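You operate a simulated robot arm through the tools that you are given. There is no shell and no other tool.

The job below is to be done with a simulated robot arm. You get a single attempt, and the scene is never put back.

Task
Get the bench lamp lit.
Fine: tighten the slack white bulb, fit the wire guard, push the yellow plug into the bench socket; bench switch on last.
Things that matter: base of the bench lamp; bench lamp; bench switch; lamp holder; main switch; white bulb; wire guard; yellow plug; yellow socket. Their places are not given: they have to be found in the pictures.

Only the result counts: the job must be done as asked and must still hold three seconds after the hand-in. Knocking over, shifting, dropping, spilling or breaking anything else fails it.

Robot
A 7-joint arm with a two-finger parallel gripper, fixed in place. Base frame: the origin is at the foot of the arm, x ahead of it, y to its left, z up; the work surface is at about z = 820. Readings come in mm, rad, newtons and seconds.
With the tool pointing down near the work surface it reaches from about 420 to 900 mm from the base axis. Its first joint turns from -2.496 to 2.496 rad. Payload 3 kg.
Tool frame: the origin (TCP) lies between the finger pads and is the grasp point; the fingertips stand 30 mm ahead of it; z points along the fingers, y is the line along which they close. The gripper opens to 94 mm. The fingers are 28 mm wide and 10 mm thick; the gripper's body (50 by 96 mm) begins 55 mm behind the TCP.
Orientation is that of the tool frame in the base frame, as a unit quaternion [x, y, z, w]. With the fingers straight down and closing along the base's y, the tool's x points along the base's -x, its y along +y and its z along -z.

Tools
- The arm moves only by the tool nudge_tool. Its arguments are lists of equal length, an entry for each row: "rotation": the turn, a rotation vector about the tool's x, y, z in rad, a list of three; "delta_pos": the shift along the tool's x, y, z in mm, a list of three; "grip": the opening in per cent of the stroke, from 0 (shut) to 100 (fully open). In form: {"rotation": [[rx, ry, rz], ...], "delta_pos": [[tx, ty, tz], ...], "grip": [grip, ...]}. A call has 1 to 20 rows; each row shifts and turns the commanded pose from where the row before left it, along the tool's axes as they then stand. Rows are played at 5 a second. More than 50 mm and 0.15 rad between two rows, or a gripper value outside its range, and nothing of the call is played. A pose out of reach is approached as far as the arm can. The call stops where the force on the tool passes 70 N (or 10 N more than at its start, if that is more) or the arm is blocked; 0.2 s more then pass. Each finger travels about 72 mm/s and halts on what it meets, pressing with about 22 N; the grip force reading is that of the motor and also rises with nothing between the fingers. The clock runs only during rows and for 0.2 s after the last one: add rows that do not move to give the fingers time. The reply holds the time, the measured pose of the TCP, the force on the tool along the base axes, the opening and the grip force, in the units named above and with some noise, with the torque about the TCP (base axes, N m) and any sound that the robot's microphone picked up.
- Cameras (640 x 400 px; columns grow to the right, rows downward): "scene" is fixed at [50.8, 498.6, 1443.5]; the picture's right is [-0.57, -0.82, 0.00], its down [-0.27, 0.19, -0.94] and it looks along [0.78, -0.54, -0.33] (base axes); focal length 370 px, centre (320, 200). "wrist" rides on the gripper at [76, 14, -102] in the tool frame; the picture's right is [-0.18, 0.98, 0.00], its down [-0.75, -0.14, -0.64] and it looks along [-0.63, -0.12, 0.77] (tool axes); focal length 243 px, centre (320, 200).
- grab_frame(camera): a new picture of that camera. The clock stands still meanwhile.
- probe_pixels(camera, pixels): there is no depth. For up to 12 entries [column, row, z] of the newest picture of that camera ("zoom" is the newest enlarged one), the place [x, y] in the base frame at which the ray of that pixel passes the height z, good to about 2 mm. The clock stands still meanwhile.
- inspect(camera, box): a new picture of the part [left, top, right, bottom] of that camera's present view, enlarged. The clock stands still meanwhile.
- finish_job(): hands the job in; it is judged then, once.

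Open the gripper and draw the arm clear of the work before you hand the job in, unless the task says otherwise.

The tools are called after ">>>" as a command line: name --argument value ..., lists and objects as JSON in quotes. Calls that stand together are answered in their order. nudge_tool: Moves the arm, as the interface text tells. Its arguments: {"type":"object","properties":{"rotation":{"type":"array","items":{"type":"array","items":{"type":"number"}}},"delta_pos":{"type":"array","items":{"type":"array","items":{"type":"number"}}},"grip":{"type":"array","items":{"type":"number"}}},"required":["rotation","delta_pos","grip"]} The other tools are called the same way: grab_frame (camera) takes a picture; probe_pixels (camera, pixels) gives the place at which the rays of pixels pass given heights; inspect (camera, box) takes an enlarged picture of a part of a camera's view; finish_job () hands the job in.

At the start:

```text
t: 0.0
ee_pos: [546.5, -135.4, 1212.1]
orientation: [0.0, 1.0, 0.0, 0.0]
wrist_force: [-1.0, 0.6, 0.8]
wrist_torque: [0.0, 0.01, 0.01]
width: 93.7
grip_force: 0.1
```

scene: 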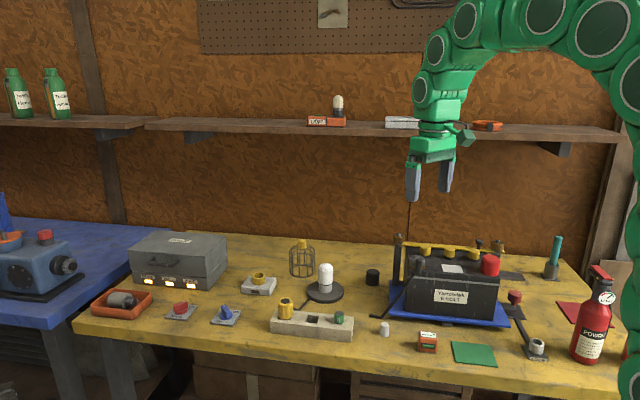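
wrist: 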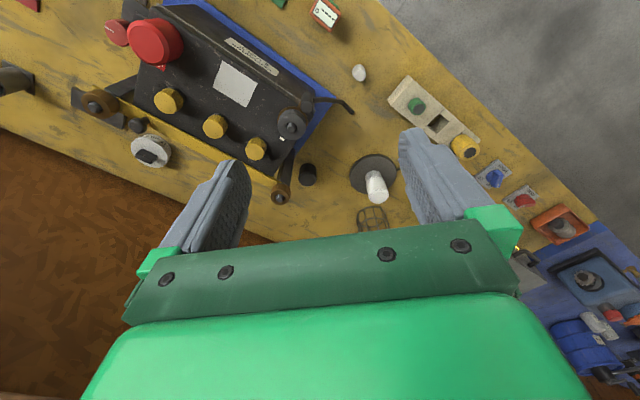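

I start with a survey: the scene shows a lamp with white bulb near (325,280), a wire guard near (302,260), and a strip with yellow and green items near (312,322). I enlarge those parts.

>>> inspect --camera "scene" --box '[220, 220, 400, 350]'

>>> inspect --camera "scene" --box '[80, 220, 260, 340]'

>>> inspect --camera "scene" --box '[370, 220, 640, 390]'

>>> inspect --camera "wrist" --box '[280, 40, 620, 260]'

```text
3.08 times, centred on (310, 285) of scene
```

zoom: 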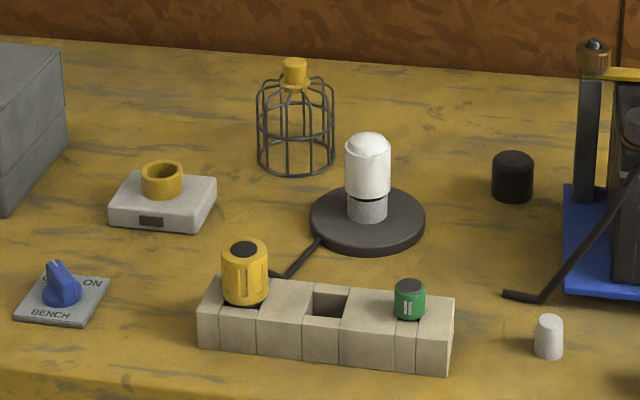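

```text
3.33 times, centred on (170, 280) of scene
```

zoom: 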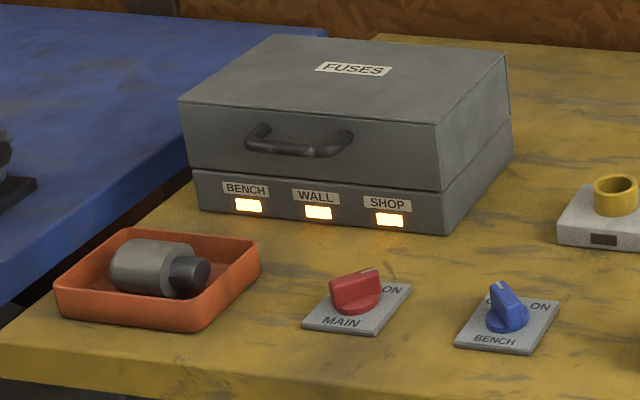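

```text
2.35 times, centred on (505, 305) of scene
```

zoom: 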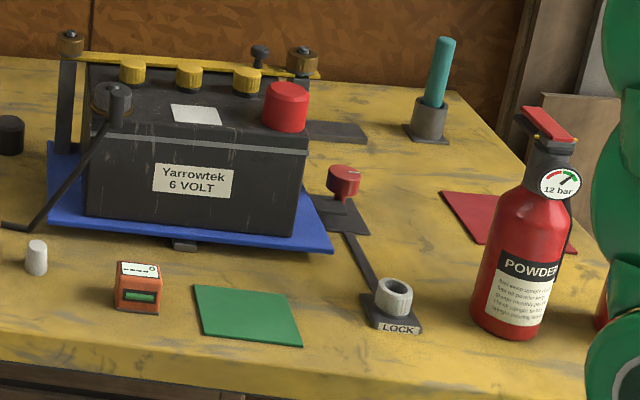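

```text
1.82 times, centred on (450, 150) of wrist
```

zoom: 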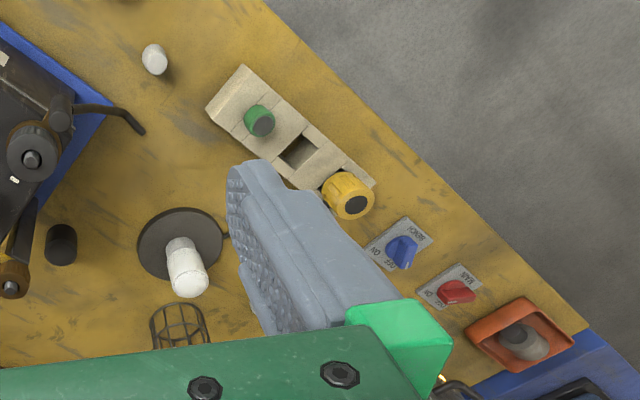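

I probe estimated places on the bench for lamp base, guard, socket, strip, plug, and the two switches, using pixels from the initial scene picture.

>>> grab_frame --camera "scene"

>>> probe_pixels --camera "scene" --pixels '[[325, 292, 825], [326, 266, 920], [302, 272, 820], [303, 244, 900], [258, 287, 840], [258, 278, 860], [286, 303, 890], [286, 316, 855], [225, 316, 825], [181, 312, 825], [313, 320, 850], [339, 317, 870]]'

>>> inspect --camera "scene" --box '[155, 285, 255, 340]'

>>> inspect --camera "scene" --box '[280, 230, 360, 310]'

```text
taken
```

scene: 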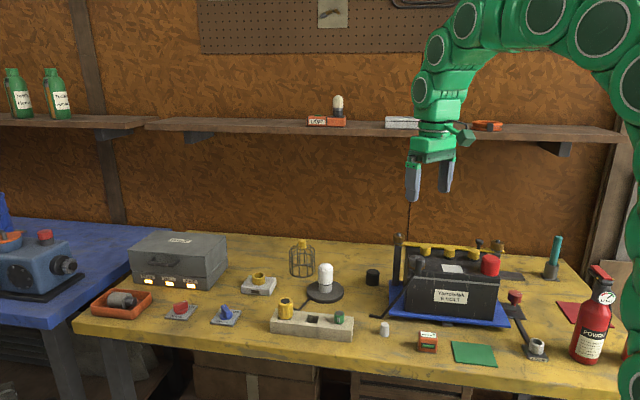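

```text
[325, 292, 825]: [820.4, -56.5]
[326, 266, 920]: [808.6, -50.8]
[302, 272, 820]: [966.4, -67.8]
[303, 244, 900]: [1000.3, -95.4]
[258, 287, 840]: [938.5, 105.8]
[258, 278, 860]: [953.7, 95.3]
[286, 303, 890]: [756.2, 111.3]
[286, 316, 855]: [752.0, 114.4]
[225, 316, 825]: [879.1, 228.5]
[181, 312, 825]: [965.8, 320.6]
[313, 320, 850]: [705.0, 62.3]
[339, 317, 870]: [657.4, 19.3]
```

```text
6.40 times, centred on (205, 312) of scene
```

zoom: 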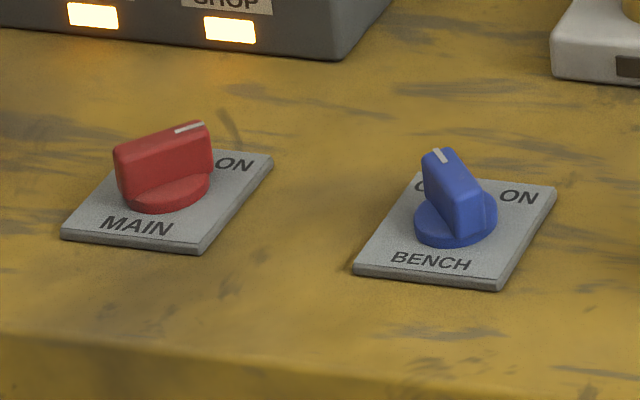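

```text
5.00 times, centred on (320, 270) of scene
```

zoom: 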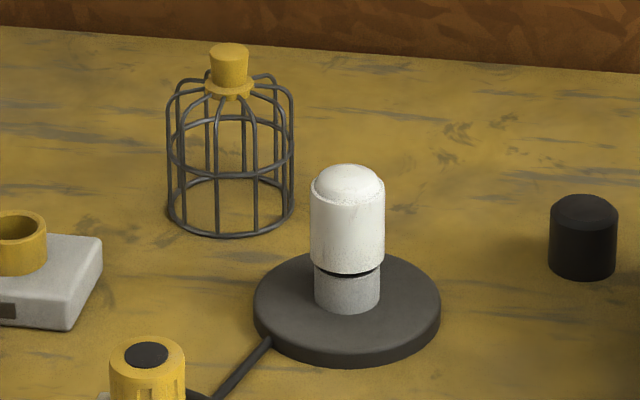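

The main knob's mark points to ON and its fuse lights glow, while the bench knob's mark (zoom 440,155) points to OFF. I move the arm higher-left over the bench to look at lamp, strip and switches with the wrist camera.

>>> nudge_tool --rotation '[[0, 0, 0], [0, 0, 0], [0, 0, 0], [0, 0, 0], [0, 0, 0], [0, 0, 0], [0, 0, 0], [0, 0, 0]]' --delta_pos '[[-22, 25, 14], [-22, 25, 14], [-22, 25, 14], [-22, 25, 14], [-22, 25, 14], [-22, 25, 14], [-22, 25, 14], [-22, 25, 14]]' --grip '[100, 100, 100, 100, 100, 100, 100, 100]'

>>> grab_frame --camera "wrist"

>>> probe_pixels --camera "scene" --pixels '[[250, 234, 820], [400, 250, 820], [560, 268, 820], [200, 340, 820], [400, 365, 820], [300, 130, 1300]]'

```text
t: 1.8
ee_pos: [722.9, 63.2, 1099.1]
orientation: [0.0, 1.0, 0.0, -0.001]
wrist_force: [0.5, -0.2, -0.1]
wrist_torque: [-0.01, -0.03, -0.02]
width: 94.0
grip_force: 0.1
```

```text
taken
```

wrist: 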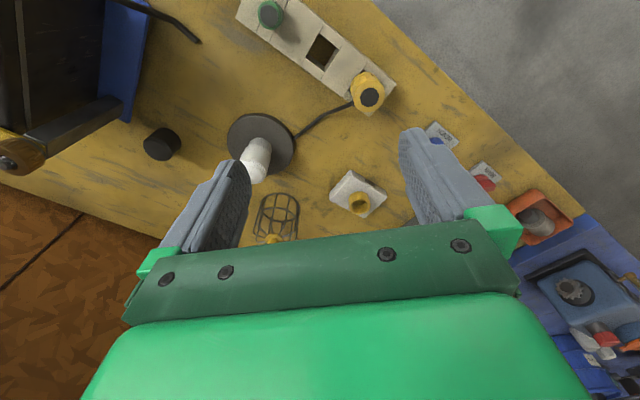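

```text
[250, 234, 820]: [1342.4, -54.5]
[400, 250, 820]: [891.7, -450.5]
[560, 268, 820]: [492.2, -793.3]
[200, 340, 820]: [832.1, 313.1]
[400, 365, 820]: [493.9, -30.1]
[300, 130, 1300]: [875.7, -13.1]
```

The wrist picture shows the lamp disc at (262,143), bulb (256,160), guard (275,215), socket ring (359,202), plug (370,95). I probe these in the wrist picture and enlarge for detail.

>>> probe_pixels --camera "wrist" --pixels '[[262, 143, 830], [257, 170, 920], [359, 202, 860], [370, 97, 890], [270, 14, 870], [321, 50, 850], [436, 138, 840], [484, 180, 840]]'

>>> inspect --camera "wrist" --box '[200, 80, 420, 250]'

>>> inspect --camera "wrist" --box '[220, 0, 420, 125]'

```text
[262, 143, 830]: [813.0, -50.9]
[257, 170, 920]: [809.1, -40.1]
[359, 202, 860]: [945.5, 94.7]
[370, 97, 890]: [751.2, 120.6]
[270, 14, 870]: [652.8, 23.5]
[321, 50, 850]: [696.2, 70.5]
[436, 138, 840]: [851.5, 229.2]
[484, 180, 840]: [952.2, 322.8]
```

```text
2.35 times, centred on (310, 165) of wrist
```

zoom: 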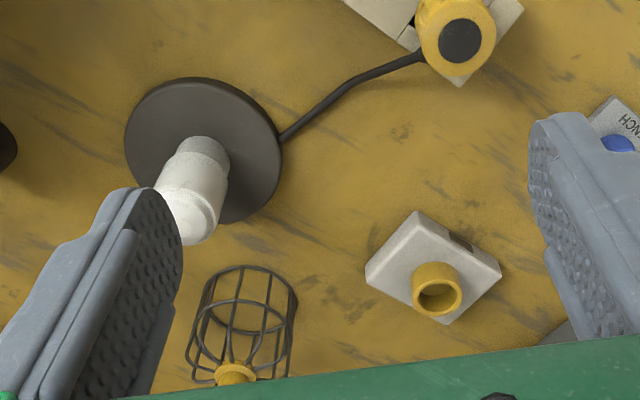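

```text
3.20 times, centred on (320, 62) of wrist
```

zoom: 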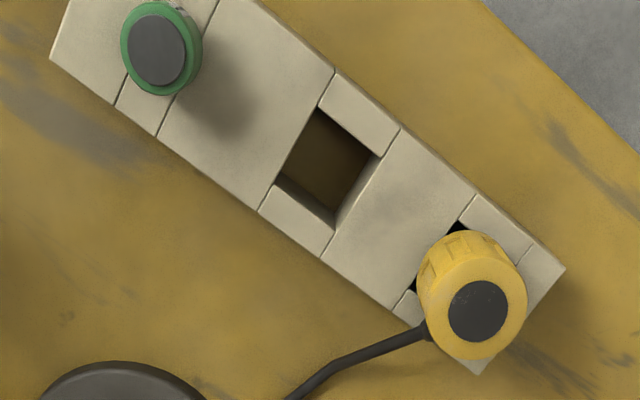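

The plug's cable runs to the lamp base, and the socket is a grey block with a yellow ring (zoom 437,290). I refine the lamp axis, socket centre and plug centre with probes from both cameras.

>>> probe_pixels --camera "scene" --pixels '[[325.4, 290.4, 830], [325.6, 263, 925], [325.6, 263, 935], [325.6, 263, 915], [258.5, 274.5, 860], [258.5, 274.5, 870], [288.5, 301, 890], [288.5, 301, 900], [302, 243, 930], [302, 243, 920]]'

>>> probe_pixels --camera "wrist" --pixels '[[260.3, 143.7, 830], [254.5, 174, 925], [254.5, 174, 915], [360, 205.5, 860], [360, 205.5, 870], [369.5, 97, 890], [369.5, 97, 900], [274, 242, 930]]'

```text
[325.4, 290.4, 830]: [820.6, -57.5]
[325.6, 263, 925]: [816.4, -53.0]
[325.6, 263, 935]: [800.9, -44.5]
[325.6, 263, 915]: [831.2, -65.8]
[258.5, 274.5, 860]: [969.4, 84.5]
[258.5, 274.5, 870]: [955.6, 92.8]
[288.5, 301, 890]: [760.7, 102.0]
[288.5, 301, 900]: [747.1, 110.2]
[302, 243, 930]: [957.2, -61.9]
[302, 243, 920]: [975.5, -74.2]
```

```text
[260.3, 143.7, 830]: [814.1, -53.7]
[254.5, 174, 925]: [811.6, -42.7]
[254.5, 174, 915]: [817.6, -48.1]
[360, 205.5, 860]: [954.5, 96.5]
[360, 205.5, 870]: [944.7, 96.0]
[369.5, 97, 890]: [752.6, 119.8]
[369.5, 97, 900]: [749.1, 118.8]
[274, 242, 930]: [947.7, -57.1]
```

Lamp axis comes out near (816,-54) with bulb top about z 920. I move the open gripper above it, staying high at z ≈ 1030, to check alignment.

>>> nudge_tool --rotation '[[0, 0, 0], [0, 0, 0], [0, 0, 0], [0, 0, 0], [0, 0, 0]]' --delta_pos '[[-18.6, -23.4, 14], [-18.6, -23.4, 14], [-18.6, -23.4, 14], [-18.6, -23.4, 14], [-18.6, -23.4, 14]]' --grip '[100, 100, 100, 100, 100]'

>>> grab_frame --camera "wrist"

>>> grab_frame --camera "scene"

```text
t: 3.0
ee_pos: [816.3, -51.8, 1029.3]
orientation: [0.0, 1.0, 0.0, -0.001]
wrist_force: [-0.6, 0.1, 0.1]
wrist_torque: [0.01, -0.03, 0.0]
width: 93.7
grip_force: 0.0
```

```text
taken
```

wrist: 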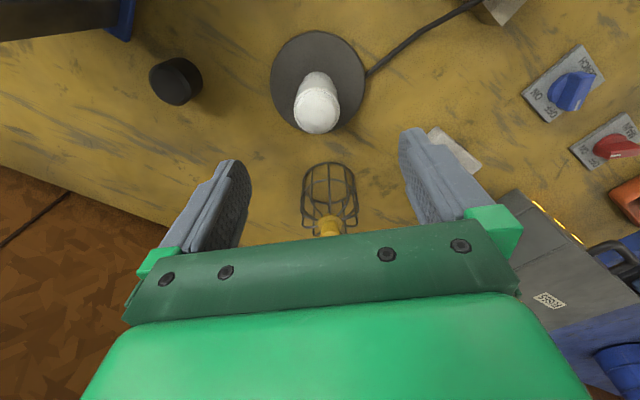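

```text
taken
```

scene: 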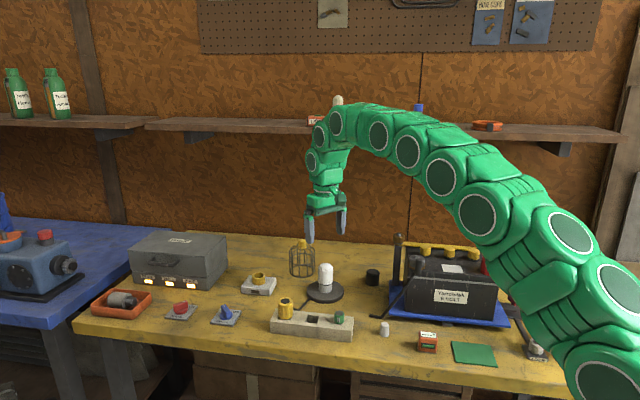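

The bulb top is at about (317,110) and the guard at (330,200) in the wrist view. I enlarge both and the switches.

>>> inspect --camera "wrist" --box '[250, 20, 390, 140]'

>>> probe_pixels --camera "zoom" --pixels '[[320, 200, 820]]'

>>> inspect --camera "wrist" --box '[500, 30, 640, 180]'

>>> inspect --camera "wrist" --box '[280, 140, 380, 250]'

```text
3.33 times, centred on (320, 80) of wrist
```

zoom: 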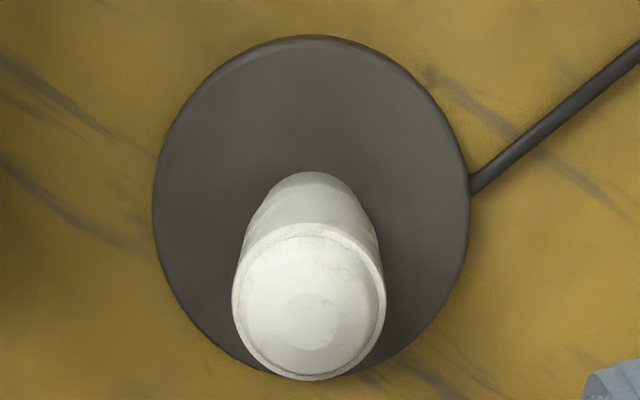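

```text
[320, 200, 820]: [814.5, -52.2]
```

```text
2.67 times, centred on (570, 105) of wrist
```

zoom: 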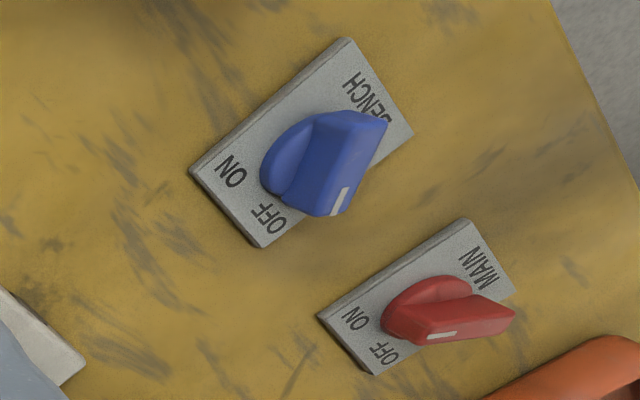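

```text
3.64 times, centred on (330, 195) of wrist
```

zoom: 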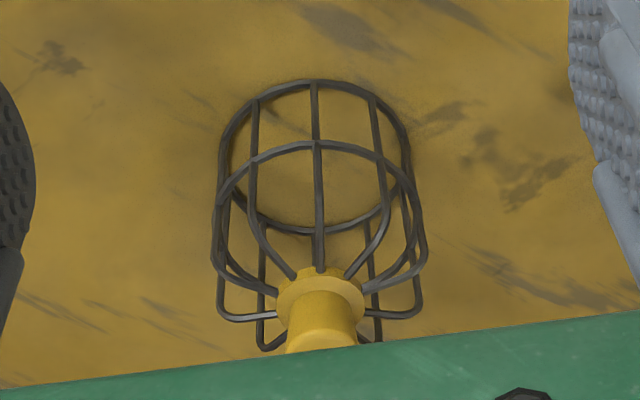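

I convert the zoom positions back to wrist pixels, disc centre (317.4,81.8) and bulb top (316.7,110.6), and probe at several heights. I also probe guard features.

>>> grab_frame --camera "wrist"

>>> probe_pixels --camera "wrist" --pixels '[[317.4, 81.8, 830], [316.7, 110.6, 910], [316.7, 110.6, 915], [316.7, 110.6, 920], [317, 83, 850], [328.5, 183, 820], [330, 222, 910], [330, 222, 915], [330, 222, 905]]'

```text
taken
```

wrist: 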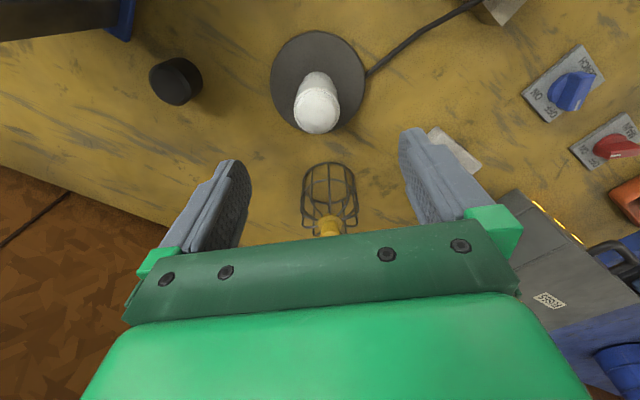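

```text
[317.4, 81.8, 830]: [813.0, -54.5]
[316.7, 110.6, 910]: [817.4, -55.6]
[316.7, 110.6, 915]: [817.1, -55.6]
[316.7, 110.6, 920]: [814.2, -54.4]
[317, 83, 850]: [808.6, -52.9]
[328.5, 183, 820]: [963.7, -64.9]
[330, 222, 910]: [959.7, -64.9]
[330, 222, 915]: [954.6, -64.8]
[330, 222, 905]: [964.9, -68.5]
```

Lamp axis ≈ (815.5,-54.7), bulb body about z 855–918. I descend with the gripper wide open so the TCP stops around z 886 with the fingers either side of the bulb.

>>> nudge_tool --rotation '[[0, 0, 0], [0, 0, 0], [0, 0, 0], [0, 0, 0], [0, 0, 0], [0, 0, 0]]' --delta_pos '[[0.8, -2.9, 20], [0, 0, 25], [0, 0, 25], [0, 0, 25], [0, 0, 25], [0, 0, 20]]' --grip '[100, 100, 100, 100, 100, 100]'

>>> grab_frame --camera "wrist"

>>> inspect --camera "scene" --box '[260, 200, 400, 320]'

```text
t: 4.4
ee_pos: [814.7, -55.1, 888.5]
orientation: [0.001, 1.0, 0.0, 0.0]
wrist_force: [-0.4, -0.2, -0.2]
wrist_torque: [0.01, -0.01, -0.02]
width: 93.9
grip_force: 0.1
```

```text
taken
```

wrist: 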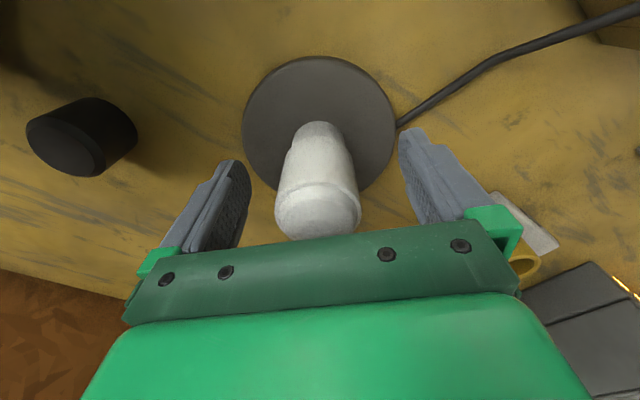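

```text
3.33 times, centred on (330, 260) of scene
```

zoom: 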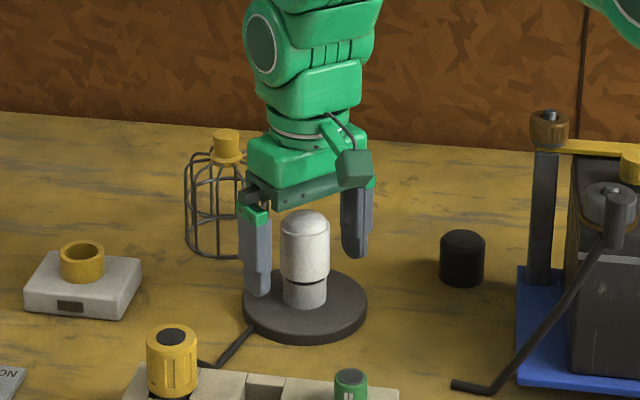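

The bulb sits centred between the fingers (bulb column ~318, fingers at ~235 and ~410). I close the gripper on it without moving.

>>> nudge_tool --rotation '[[0, 0, 0], [0, 0, 0], [0, 0, 0], [0, 0, 0]]' --delta_pos '[[0, 0, 0], [0, 0, 0], [0, 0, 0], [0, 0, 0]]' --grip '[60, 44, 40, 40]'

```text
t: 5.4
ee_pos: [815.9, -55.9, 889.6]
orientation: [0.001, 1.0, 0.0, 0.0]
wrist_force: [1.0, -22.3, -2.4]
wrist_torque: [0.09, 0.04, -0.12]
width: 45.3
grip_force: 22.3
```

The y-force of −22 N means only the −y finger touches and the bulb is off-centre toward −y. I reopen at once and look again before re-centring.

>>> nudge_tool --rotation '[[0, 0, 0], [0, 0, 0]]' --delta_pos '[[0, 0, 0], [0, 0, 0]]' --grip '[60, 60]'

>>> grab_frame --camera "wrist"

>>> inspect --camera "wrist" --box '[220, 40, 420, 250]'

>>> inspect --camera "scene" --box '[280, 230, 360, 310]'

```text
t: 6.0
ee_pos: [814.6, -54.1, 890.2]
orientation: [0.0, 1.0, 0.0, -0.001]
wrist_force: [-0.5, -0.1, 0.1]
wrist_torque: [0.0, 0.01, -0.02]
width: 56.3
grip_force: 0.1
```

```text
taken
```

wrist: 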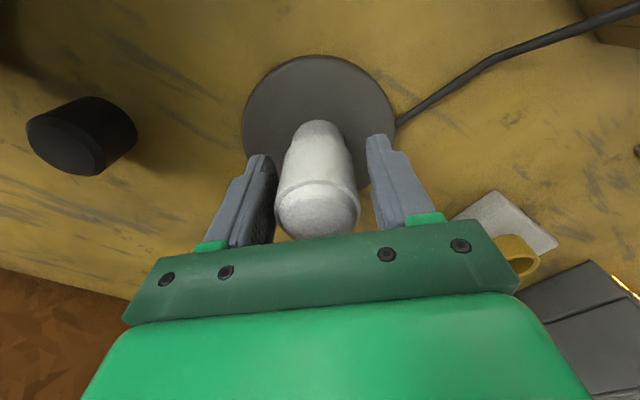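

```text
1.90 times, centred on (320, 145) of wrist
```

zoom: 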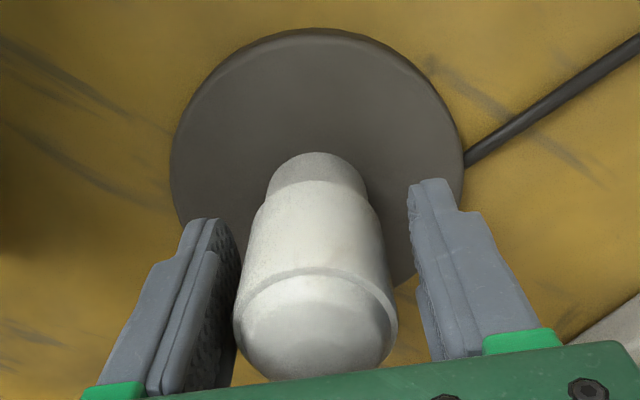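

```text
5.00 times, centred on (320, 270) of scene
```

zoom: 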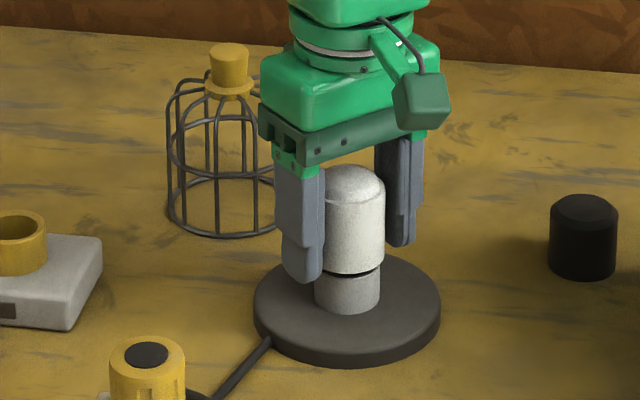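

The lamp hasn't moved (disc edges still at zoom 254–441); the bulb is about 1.4 mm toward −y of the TCP. I shift by −1.4 mm along tool y and close gently again.

>>> nudge_tool --rotation '[[0, 0, 0], [0, 0, 0], [0, 0, 0], [0, 0, 0]]' --delta_pos '[[0, -1.4, 0], [0, 0, 0], [0, 0, 0], [0, 0, 0]]' --grip '[60, 47, 43, 43]'

```text
t: 7.0
ee_pos: [815.9, -57.7, 889.4]
orientation: [0.0, 1.0, 0.0, 0.0]
wrist_force: [0.1, -4.0, 0.5]
wrist_torque: [-0.03, 0.01, -0.03]
width: 44.9
grip_force: 22.3
```

Width 44.9 with only −4 N side force: both pads now hold the bulb. I start turning it clockwise (positive about tool z) in small steps, watching torque.

>>> nudge_tool --rotation '[[0, 0, 0.1], [0, 0, 0.1], [0, 0, 0.1], [0, 0, 0.1]]' --delta_pos '[[0, -0.2, 0], [0, 0, 0], [0, 0, 0], [0, 0, 0]]' --grip '[40, 40, 40, 40]'

>>> inspect --camera "scene" --box '[280, 230, 360, 310]'

```text
t: 8.0
ee_pos: [816.2, -55.3, 890.2]
orientation: [0.199, 0.98, 0.001, 0.001]
wrist_force: [8.3, 19.7, 4.9]
wrist_torque: [-0.07, -0.05, 0.11]
width: 45.0
grip_force: 22.2
```

```text
5.00 times, centred on (320, 270) of scene
```

zoom: 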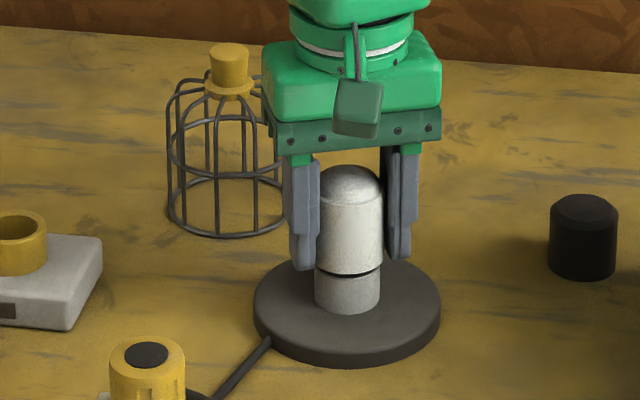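

The side force is now +21 N along tool y, so the bulb lies a bit toward +y of the turned tool. I shift +0.8 mm along tool y with the grip held and read the force again.

>>> nudge_tool --rotation '[[0, 0, 0], [0, 0, 0]]' --delta_pos '[[0, 0.8, 0], [0, 0, 0]]' --grip '[40, 40]'

```text
t: 8.6
ee_pos: [815.4, -55.1, 890.4]
orientation: [0.199, 0.98, -0.001, 0.001]
wrist_force: [17.3, 24.7, 5.2]
wrist_torque: [-0.13, -0.09, 0.16]
width: 44.9
grip_force: 22.3
```

The force rose to (17,25), which could be controller settling. I hold still for a few rows to see how the force evolves before deciding.

>>> nudge_tool --rotation '[[0, 0, 0], [0, 0, 0], [0, 0, 0]]' --delta_pos '[[0, 0, 0], [0, 0, 0], [0, 0, 0]]' --grip '[40, 40, 40]'

>>> inspect --camera "wrist" --box '[220, 40, 420, 250]'

```text
t: 9.4
ee_pos: [816.2, -55.2, 889.3]
orientation: [0.198, 0.98, 0.0, -0.001]
wrist_force: [24.0, 29.4, 6.0]
wrist_torque: [-0.18, -0.02, 0.17]
width: 44.9
grip_force: 21.8
```

```text
1.90 times, centred on (320, 145) of wrist
```

zoom: 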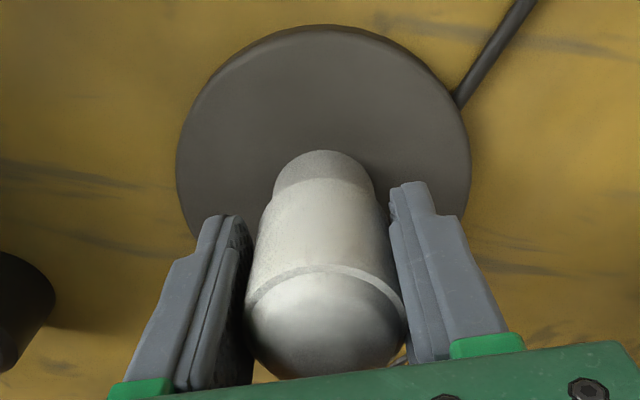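

The force keeps ramping toward (+x,+y), so the commanded point sits off the bulb axis and the controller is integrating. I shift the command about 1.2 mm in +x and +y to relieve it.

>>> nudge_tool --rotation '[[0, 0, 0], [0, 0, 0], [0, 0, 0]]' --delta_pos '[[-0.7, 1.6, 0], [0, 0, 0], [0, 0, 0]]' --grip '[40, 40, 40]'

```text
t: 10.2
ee_pos: [816.3, -54.5, 889.5]
orientation: [0.199, 0.98, -0.001, 0.001]
wrist_force: [13.0, 20.6, 4.2]
wrist_torque: [-0.16, 0.01, 0.11]
width: 45.0
grip_force: 22.2
```

The force fell to (13,21). I shift a little more the same way and wait.

>>> nudge_tool --rotation '[[0, 0, 0], [0, 0, 0], [0, 0, 0]]' --delta_pos '[[-0.2, 1.2, 0], [0, 0, 0], [0, 0, 0]]' --grip '[40, 40, 40]'

```text
t: 11.0
ee_pos: [815.5, -54.3, 889.5]
orientation: [0.2, 0.98, 0.0, -0.001]
wrist_force: [-1.9, 0.1, -1.0]
wrist_torque: [-0.1, 0.08, -0.03]
width: 44.8
grip_force: 21.7
```

Forces are near zero now, so the TCP is on the bulb axis. I continue turning clockwise.

>>> nudge_tool --rotation '[[0, 0, 0.12], [0, 0, 0.12], [0, 0, 0.12], [0, 0, 0.12], [0, 0, 0.12]]' --delta_pos '[[0, 0, 0], [0, 0, 0], [0, 0, 0], [0, 0, 0], [0, 0, 0]]' --grip '[40, 40, 40, 40, 40]'

```text
t: 12.2
ee_pos: [817.1, -52.7, 889.6]
orientation: [0.479, 0.878, 0.0, 0.001]
wrist_force: [23.7, 8.1, -12.8]
wrist_torque: [0.06, 0.34, 0.09]
width: 45.0
grip_force: 21.8
```

The bulb pulls down (−12.8 N), a sign it is screwing in, plus some side force (24,8). I follow with a small shift and 0.7 mm down, then wait.

>>> nudge_tool --rotation '[[0, 0, 0], [0, 0, 0], [0, 0, 0]]' --delta_pos '[[-0.3, 1.5, 0.7], [0, 0, 0], [0, 0, 0]]' --grip '[40, 40, 40]'

>>> inspect --camera "scene" --box '[280, 230, 360, 310]'

```text
t: 13.0
ee_pos: [817.2, -53.7, 890.6]
orientation: [0.479, 0.878, -0.001, 0.0]
wrist_force: [-8.4, 2.6, 3.1]
wrist_torque: [-0.05, 0.0, -0.05]
width: 44.7
grip_force: 22.6
```

```text
5.00 times, centred on (320, 270) of scene
```

zoom: 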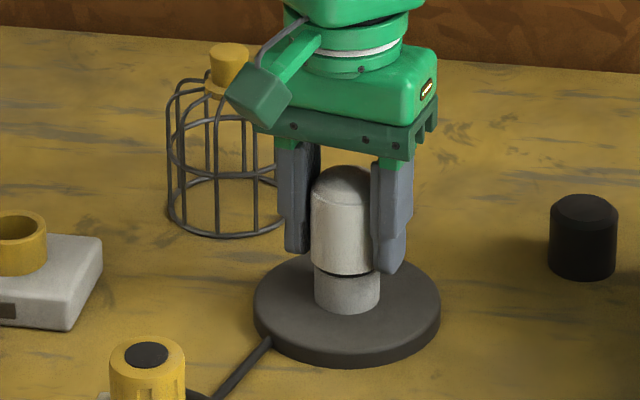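

Forces are small again. I keep turning clockwise with a slight descent per row.

>>> nudge_tool --rotation '[[0, 0, 0.12], [0, 0, 0.12], [0, 0, 0.12], [0, 0, 0.12], [0, 0, 0]]' --delta_pos '[[0.2, -0.3, 0.05], [0, 0, 0.1], [0, 0, 0.1], [0, 0, 0.1], [0, 0, 0]]' --grip '[40, 40, 40, 40, 40]'

```text
t: 14.2
ee_pos: [820.3, -53.8, 889.0]
orientation: [0.675, 0.738, 0.001, 0.001]
wrist_force: [39.2, -8.1, 3.4]
wrist_torque: [0.01, 0.19, 0.15]
width: 44.3
grip_force: 21.9
```

Side force of 39 N along +x appeared. I check whether the lamp base has moved before relieving it.

>>> inspect --camera "scene" --box '[280, 230, 360, 310]'

>>> grab_frame --camera "wrist"

```text
5.00 times, centred on (320, 270) of scene
```

zoom: 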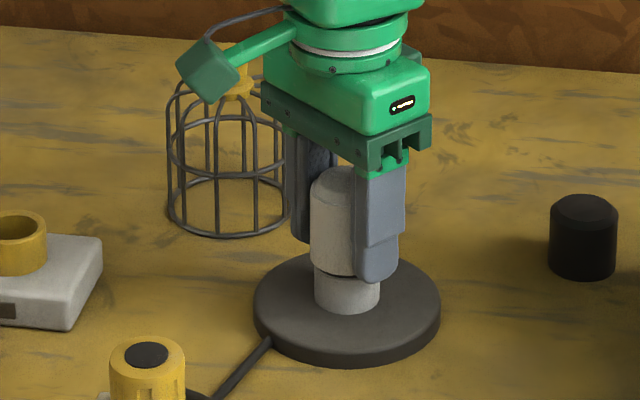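

```text
taken
```

wrist: 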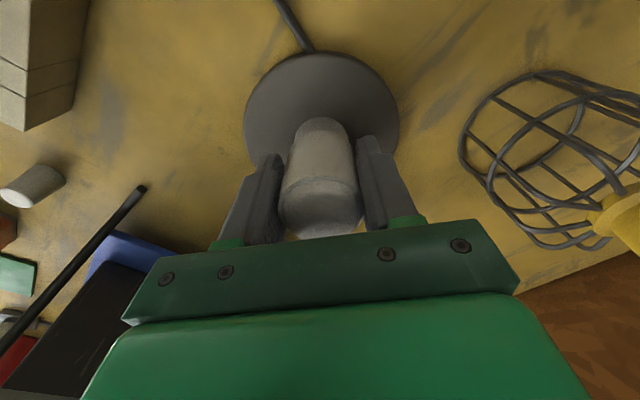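

The lamp base is still in place (disc edges 254–441). I relieve the side force by shifting +1.5 mm along tool y and wait.

>>> nudge_tool --rotation '[[0, 0, 0], [0, 0, 0], [0, 0, 0]]' --delta_pos '[[-0.3, 1.6, 0], [0, 0, 0], [0, 0, 0]]' --grip '[40, 40, 40]'

```text
t: 15.0
ee_pos: [819.1, -53.1, 888.7]
orientation: [0.675, 0.738, 0.0, 0.0]
wrist_force: [7.7, -6.1, 15.5]
wrist_torque: [-0.14, -0.05, -0.01]
width: 44.1
grip_force: 21.7
```

Side force mostly gone; +15 N in z says the tool is pressing down too much. I raise 0.5 mm and turn further clockwise.

>>> nudge_tool --rotation '[[0, 0, 0], [0, 0, 0.12], [0, 0, 0.12], [0, 0, 0.12], [0, 0, 0]]' --delta_pos '[[0.2, 0.3, -0.5], [0, 0, 0], [0, 0, 0], [0, 0, 0], [0, 0, 0]]' --grip '[40, 40, 40, 40, 40]'

```text
t: 16.2
ee_pos: [820.7, -52.4, 888.1]
orientation: [0.796, 0.605, 0.0, -0.001]
wrist_force: [17.6, -13.9, -3.1]
wrist_torque: [0.16, 0.02, 0.02]
width: 44.3
grip_force: 21.8
```

Torque about z is still low, so the bulb isn't tight yet. I correct the side force and continue turning.

>>> nudge_tool --rotation '[[0, 0, 0], [0, 0, 0.12], [0, 0, 0.12], [0, 0, 0.12], [0, 0, 0]]' --delta_pos '[[-0.4, 0.9, 0], [0, 0, 0], [0, 0, 0], [0, 0, 0], [0, 0, 0]]' --grip '[40, 40, 40, 40, 40]'

```text
t: 17.4
ee_pos: [821.2, -54.1, 887.7]
orientation: [0.892, 0.453, -0.001, 0.0]
wrist_force: [12.8, -21.4, -12.4]
wrist_torque: [0.08, -0.02, 0.05]
width: 43.5
grip_force: 22.4
```

The bulb is descending (−12 N in z). I follow it down 0.5 mm, correct sideways and turn on.

>>> nudge_tool --rotation '[[0, 0, 0], [0, 0, 0.12], [0, 0, 0.12], [0, 0, 0.12], [0, 0, 0]]' --delta_pos '[[-0.5, 1.0, 0.5], [0, 0, 0], [0, 0, 0], [0, 0, 0], [0, 0, 0]]' --grip '[40, 40, 40, 40, 40]'

>>> inspect --camera "scene" --box '[280, 230, 360, 310]'

```text
t: 18.6
ee_pos: [820.9, -56.5, 889.2]
orientation: [0.958, 0.285, 0.0, 0.001]
wrist_force: [9.7, -20.7, -15.1]
wrist_torque: [0.18, -0.12, 0.07]
width: 42.7
grip_force: 22.1
```

```text
5.00 times, centred on (320, 270) of scene
```

zoom: 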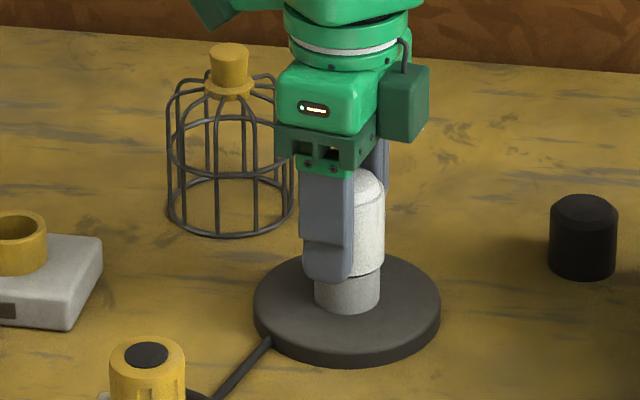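

The dark gap under the bulb is shrinking and the width is now 42.7, a true two-sided grip. I follow down 0.7 mm and continue clockwise.

>>> nudge_tool --rotation '[[0, 0, 0], [0, 0, 0.1], [0, 0, 0.1], [0, 0, 0.1], [0, 0, 0]]' --delta_pos '[[-0.1, 0.9, 0.7], [0, 0, 0], [0, 0, 0], [0, 0, 0], [0, 0, 0]]' --grip '[40, 40, 40, 40, 40]'

```text
t: 19.8
ee_pos: [822.5, -56.0, 888.4]
orientation: [0.99, 0.139, 0.0, 0.0]
wrist_force: [-13.0, -14.0, -0.3]
wrist_torque: [-0.17, 0.08, 0.0]
width: 43.0
grip_force: 21.9
```

Still turning freely (yaw 2.86 rad). I correct sideways and turn a little more to find either resistance or the wrist limit.

>>> nudge_tool --rotation '[[0, 0, 0], [0, 0, 0.1], [0, 0, 0.1], [0, 0, 0]]' --delta_pos '[[-0.6, 0.4, 0.1], [0, 0, 0], [0, 0, 0], [0, 0, 0]]' --grip '[40, 40, 40, 40]'

>>> inspect --camera "scene" --box '[280, 230, 360, 310]'

```text
t: 20.8
ee_pos: [822.4, -55.4, 888.6]
orientation: [0.999, 0.039, 0.001, 0.0]
wrist_force: [0.2, -15.1, 4.5]
wrist_torque: [-0.18, -0.18, 0.0]
width: 42.9
grip_force: 22.2
```

```text
5.00 times, centred on (320, 270) of scene
```

zoom: 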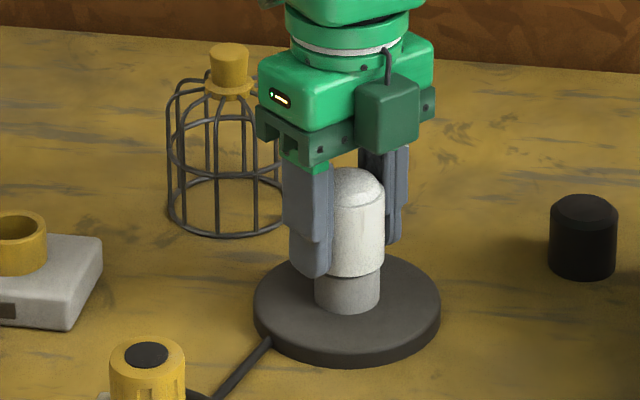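

The dark gap is gone in the zoom (about y=278), but torque is still zero. I keep turning and read torque during motion by ending the call on a turning row.

>>> nudge_tool --rotation '[[0, 0, 0.08], [0, 0, 0.08], [0, 0, 0.08]]' --delta_pos '[[0, 0.6, -0.1], [0, 0, 0], [0, 0, 0]]' --grip '[40, 40, 40]'

```text
t: 21.2
ee_pos: [836.0, -73.8, 908.2]
orientation: [1.0, 0.015, 0.009, 0.024]
wrist_force: [7.1, 45.8, -4.5]
wrist_torque: [0.15, -0.23, -0.88]
width: 82.8
grip_force: 23.0
stopped in row 2: the force on the tool passed its limit at 151 N (the readings are from after the stop); the commanded pose is now the measured one
```

The arm jerked (151 N, width 82.8), likely a wrist joint limit. I look at the scene and wrist pictures immediately.

>>> grab_frame --camera "scene"

>>> inspect --camera "scene" --box '[260, 210, 380, 320]'

>>> grab_frame --camera "wrist"

```text
taken
```

scene: 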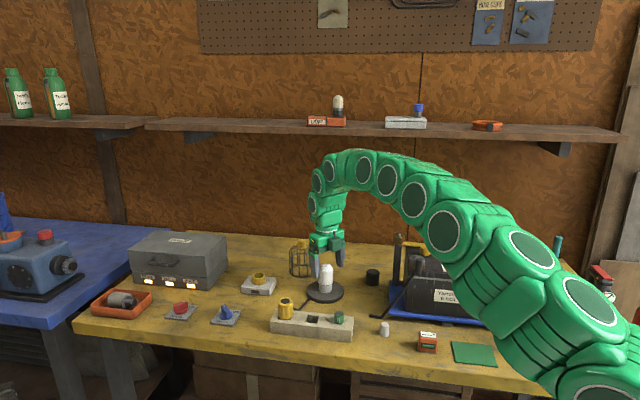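

```text
3.64 times, centred on (320, 265) of scene
```

zoom: 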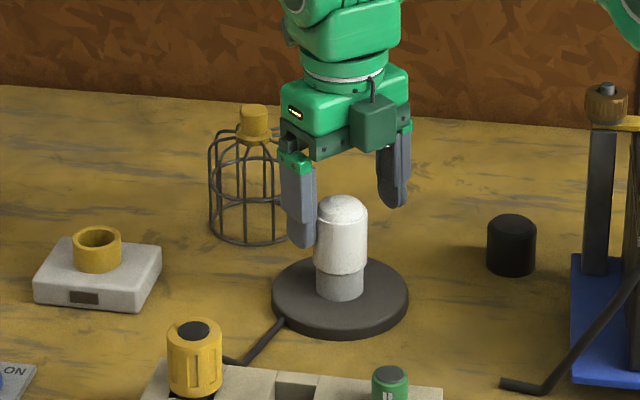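

```text
taken
```

wrist: 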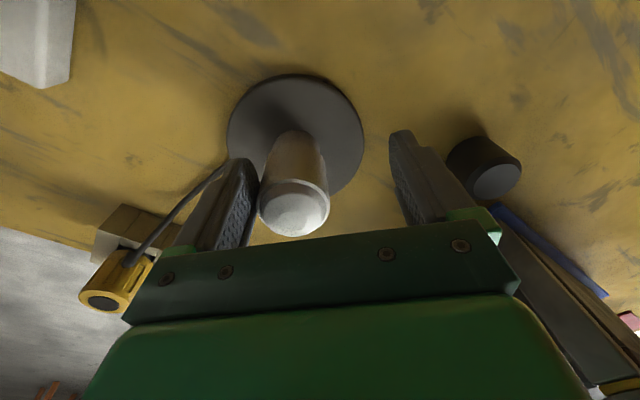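

The lamp and bulb still stand upright at the same place (disc px 307–344), with the +y finger pressing on the bulb. I open fully, ease toward +y, then rise clear.

>>> nudge_tool --rotation '[[0, 0, 0], [0, 0, 0], [0, 0, 0], [0, 0, 0], [0, 0, 0], [0, 0, 0]]' --delta_pos '[[0, -4, 0], [0, -2, -5], [0, 0, -15], [0, 0, -20], [0, 0, -20], [0, 0, -20]]' --grip '[100, 100, 100, 100, 100, 100]'

>>> inspect --camera "scene" --box '[260, 210, 380, 320]'

>>> grab_frame --camera "wrist"

```text
t: 22.6
ee_pos: [833.2, -71.5, 987.5]
orientation: [1.0, 0.013, 0.007, 0.025]
wrist_force: [0.2, 0.1, 0.4]
wrist_torque: [0.02, 0.03, -0.04]
width: 93.9
grip_force: 0.0
```

```text
3.64 times, centred on (320, 265) of scene
```

zoom: 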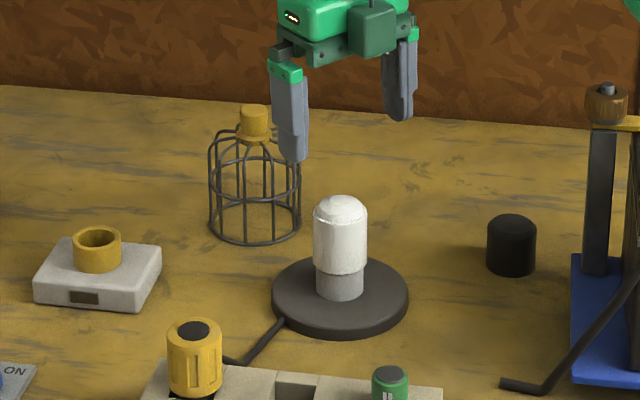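

```text
taken
```

wrist: 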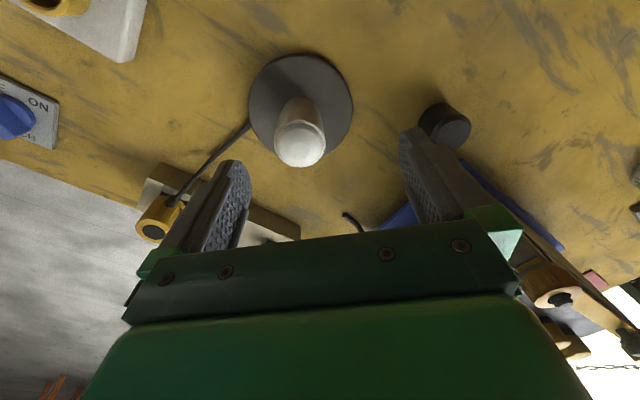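

The gripper is clear and the lamp stands fine. I enlarge the bulb–holder joint to judge whether it is seated.

>>> inspect --camera "scene" --box '[305, 255, 345, 305]'

>>> inspect --camera "wrist" --box '[240, 40, 360, 180]'

```text
8.00 times, centred on (325, 280) of scene
```

zoom: 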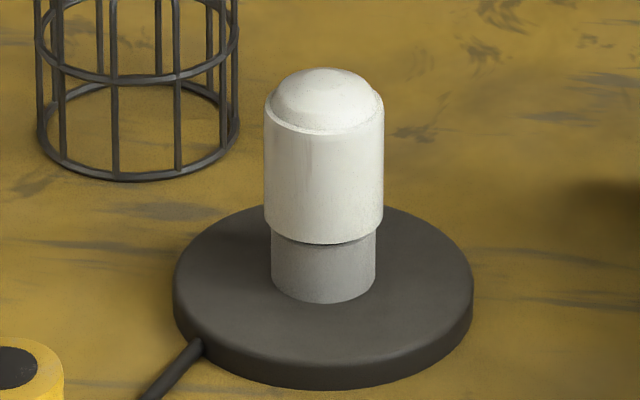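

```text
2.86 times, centred on (300, 110) of wrist
```

zoom: 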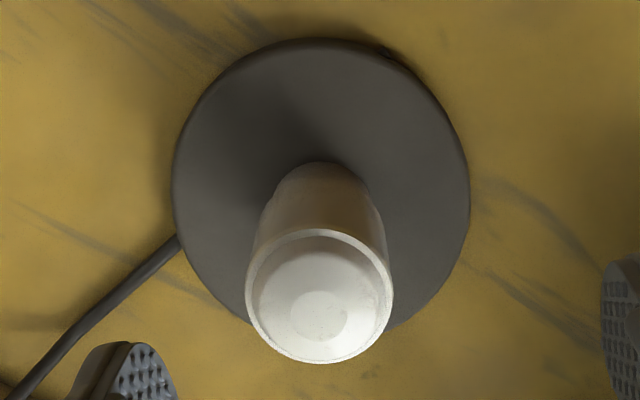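

The bulb looks nearly seated but I want torque proof, so I'll take a second turn. I level the small tilt, recentre over the refined axis (≈818.8, −55.7) at this height, and unwind the wrist.

>>> nudge_tool --rotation '[[0.05, -0.013, 0], [0, 0, 0], [0, 0, -0.1], [0, 0, -0.15], [0, 0, -0.15], [0, 0, -0.15], [0, 0, -0.15], [0, 0, -0.15], [0, 0, -0.15], [0, 0, -0.15], [0, 0, -0.15], [0, 0, -0.15], [0, 0, -0.15], [0, 0, -0.15], [0, 0, -0.15], [0, 0, -0.15], [0, 0, -0.15], [0, 0, -0.15], [0, 0, -0.15], [0, 0, 0]]' --delta_pos '[[0, 0, 0], [-14, -16.2, 0], [0, 0, 0], [0, 0, 0], [0, 0, 0], [0, 0, 0], [0, 0, 0], [0, 0, 0], [0, 0, 0], [0, 0, 0], [0, 0, 0], [0, 0, 0], [0, 0, 0], [0, 0, 0], [0, 0, 0], [0, 0, 0], [0, 0, 0], [0, 0, 0], [0, 0, 0], [0, 0, 0]]' --grip '[100, 100, 100, 100, 100, 100, 100, 100, 100, 100, 100, 100, 100, 100, 100, 100, 100, 100, 100, 100]'

>>> grab_frame --camera "wrist"

```text
t: 26.8
ee_pos: [818.1, -55.3, 985.8]
orientation: [0.304, 0.953, -0.001, 0.001]
wrist_force: [0.6, 0.1, -0.3]
wrist_torque: [-0.01, 0.03, -0.03]
width: 94.1
grip_force: 0.2
```

```text
taken
```

wrist: 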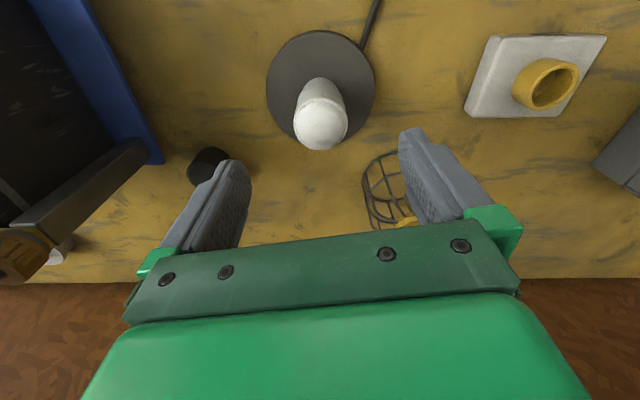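

Now yaw ≈0.62 and the bulb lies on column ~320, where the tool axis projects. I zoom in to measure the alignment along the other direction.

>>> inspect --camera "wrist" --box '[260, 20, 384, 160]'

```text
2.86 times, centred on (322, 90) of wrist
```

zoom: 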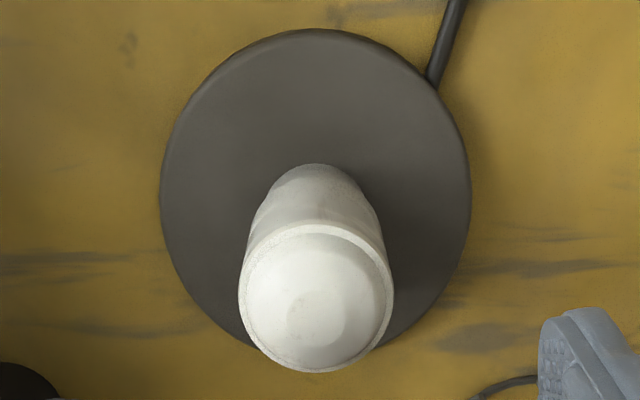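

Alignment is good in both directions (bulb top at row ~130 vs. 131 expected). I unwind further to about −0.58 rad yaw and then descend around the bulb.

>>> nudge_tool --rotation '[[0, 0, -0.15], [0, 0, -0.15], [0, 0, -0.15], [0, 0, -0.15], [0, 0, -0.15], [0, 0, -0.15], [0, 0, -0.15], [0, 0, -0.15], [0, 0, 0], [0, 0, 0], [0, 0, 0], [0, 0, 0], [0, 0, 0], [0, 0, 0]]' --delta_pos '[[0, 0, 0], [0, 0, 0], [0, 0, 0], [0, 0, 0], [0, 0, 0], [0, 0, 0], [0, 0, 0], [0, 0, 0], [0, 0, 20], [0, 0, 20], [0, 0, 20], [0, 0, 20], [0, 0, 20], [0, 0, 0]]' --grip '[100, 100, 100, 100, 100, 100, 100, 100, 100, 100, 100, 100, 100, 100]'

>>> inspect --camera "wrist" --box '[220, 40, 420, 250]'

```text
t: 29.8
ee_pos: [817.7, -54.0, 887.2]
orientation: [-0.286, 0.958, 0.0, -0.001]
wrist_force: [0.7, -0.4, -0.4]
wrist_torque: [-0.01, 0.01, 0.01]
width: 94.2
grip_force: 0.0
```

```text
1.90 times, centred on (320, 145) of wrist
```

zoom: 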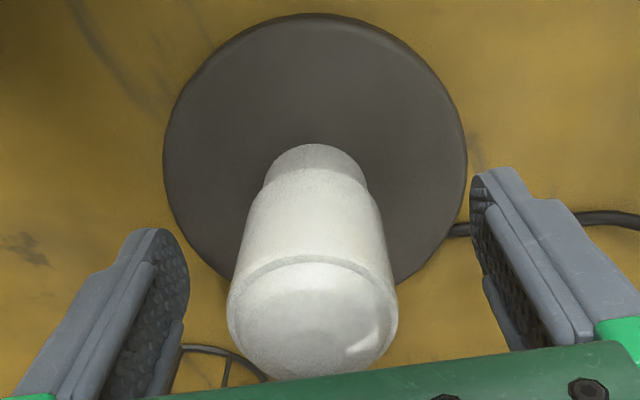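

The bulb appears ~1.8 mm toward −y′ here; combining the three views the axis is near command (820,−56.7). I shift accordingly, lower 2 mm, and close.

>>> nudge_tool --rotation '[[0, 0, 0], [0, 0, 0], [0, 0, 0], [0, 0, 0], [0, 0, 0]]' --delta_pos '[[-0.45, -1.5, 2], [0, 0, 0], [0, 0, 0], [0, 0, 0], [0, 0, 0]]' --grip '[70, 50, 44, 40, 40]'

```text
t: 31.0
ee_pos: [820.2, -56.7, 884.4]
orientation: [-0.287, 0.958, -0.001, 0.0]
wrist_force: [-4.3, 4.7, 1.9]
wrist_torque: [0.24, 0.23, 0.02]
width: 42.7
grip_force: 21.8
```

Width 42.7 and small forces: a well-centred grip. I turn clockwise again, checking torque.

>>> nudge_tool --rotation '[[0, 0, 0.1], [0, 0, 0.1], [0, 0, 0.1]]' --delta_pos '[[0, 0, 0], [0, 0, 0], [0, 0, 0]]' --grip '[40, 40, 40]'

```text
t: 31.8
ee_pos: [819.9, -56.8, 885.3]
orientation: [-0.14, 0.99, 0.0, 0.0]
wrist_force: [-5.9, 6.4, -4.1]
wrist_torque: [0.32, 0.12, -0.01]
width: 42.5
grip_force: 21.8
```

No torque yet, z force trending down (bulb descending). I continue turning.

>>> nudge_tool --rotation '[[0, 0, 0.12], [0, 0, 0.12], [0, 0, 0.12], [0, 0, 0.12], [0, 0, 0.12]]' --delta_pos '[[0, 0, 0.1], [0, 0, 0.1], [0, 0, 0], [0, 0, 0], [0, 0, 0]]' --grip '[40, 40, 40, 40, 40]'

```text
t: 33.0
ee_pos: [819.9, -58.6, 884.3]
orientation: [0.159, 0.987, 0.0, 0.0]
wrist_force: [2.4, 9.1, -15.6]
wrist_torque: [0.05, -0.04, 0.01]
width: 42.7
grip_force: 21.9
```

The bulb keeps pulling down (−15.6 N). I lower 0.6 mm and turn further, following the thread.

>>> nudge_tool --rotation '[[0, 0, 0], [0, 0, 0.12], [0, 0, 0.12], [0, 0, 0.12], [0, 0, 0.12]]' --delta_pos '[[0, 0.3, 0.6], [0, 0, 0.05], [0, 0, 0.05], [0, 0, 0.05], [0, 0, 0.05]]' --grip '[40, 40, 40, 40, 40]'

```text
t: 34.2
ee_pos: [820.4, -57.4, 883.6]
orientation: [0.39, 0.921, 0.0, 0.0]
wrist_force: [-16.5, -1.9, 12.7]
wrist_torque: [-0.07, 0.22, -0.03]
width: 42.6
grip_force: 21.6
```

z swung to +12.7, so I over-lowered; I back off 0.3 mm, correct in x, and continue turning.

>>> nudge_tool --rotation '[[0, 0, 0], [0, 0, 0.12], [0, 0, 0.12], [0, 0, 0.12], [0, 0, 0.12]]' --delta_pos '[[0.4, -0.4, -0.3], [0, 0, 0], [0, 0, 0], [0, 0, 0], [0, 0, 0]]' --grip '[40, 40, 40, 40, 40]'

```text
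t: 35.4
ee_pos: [819.7, -57.2, 883.2]
orientation: [0.598, 0.802, -0.001, 0.001]
wrist_force: [2.3, -3.7, -0.4]
wrist_torque: [-0.3, -0.19, 0.08]
width: 42.7
grip_force: 22.1
```

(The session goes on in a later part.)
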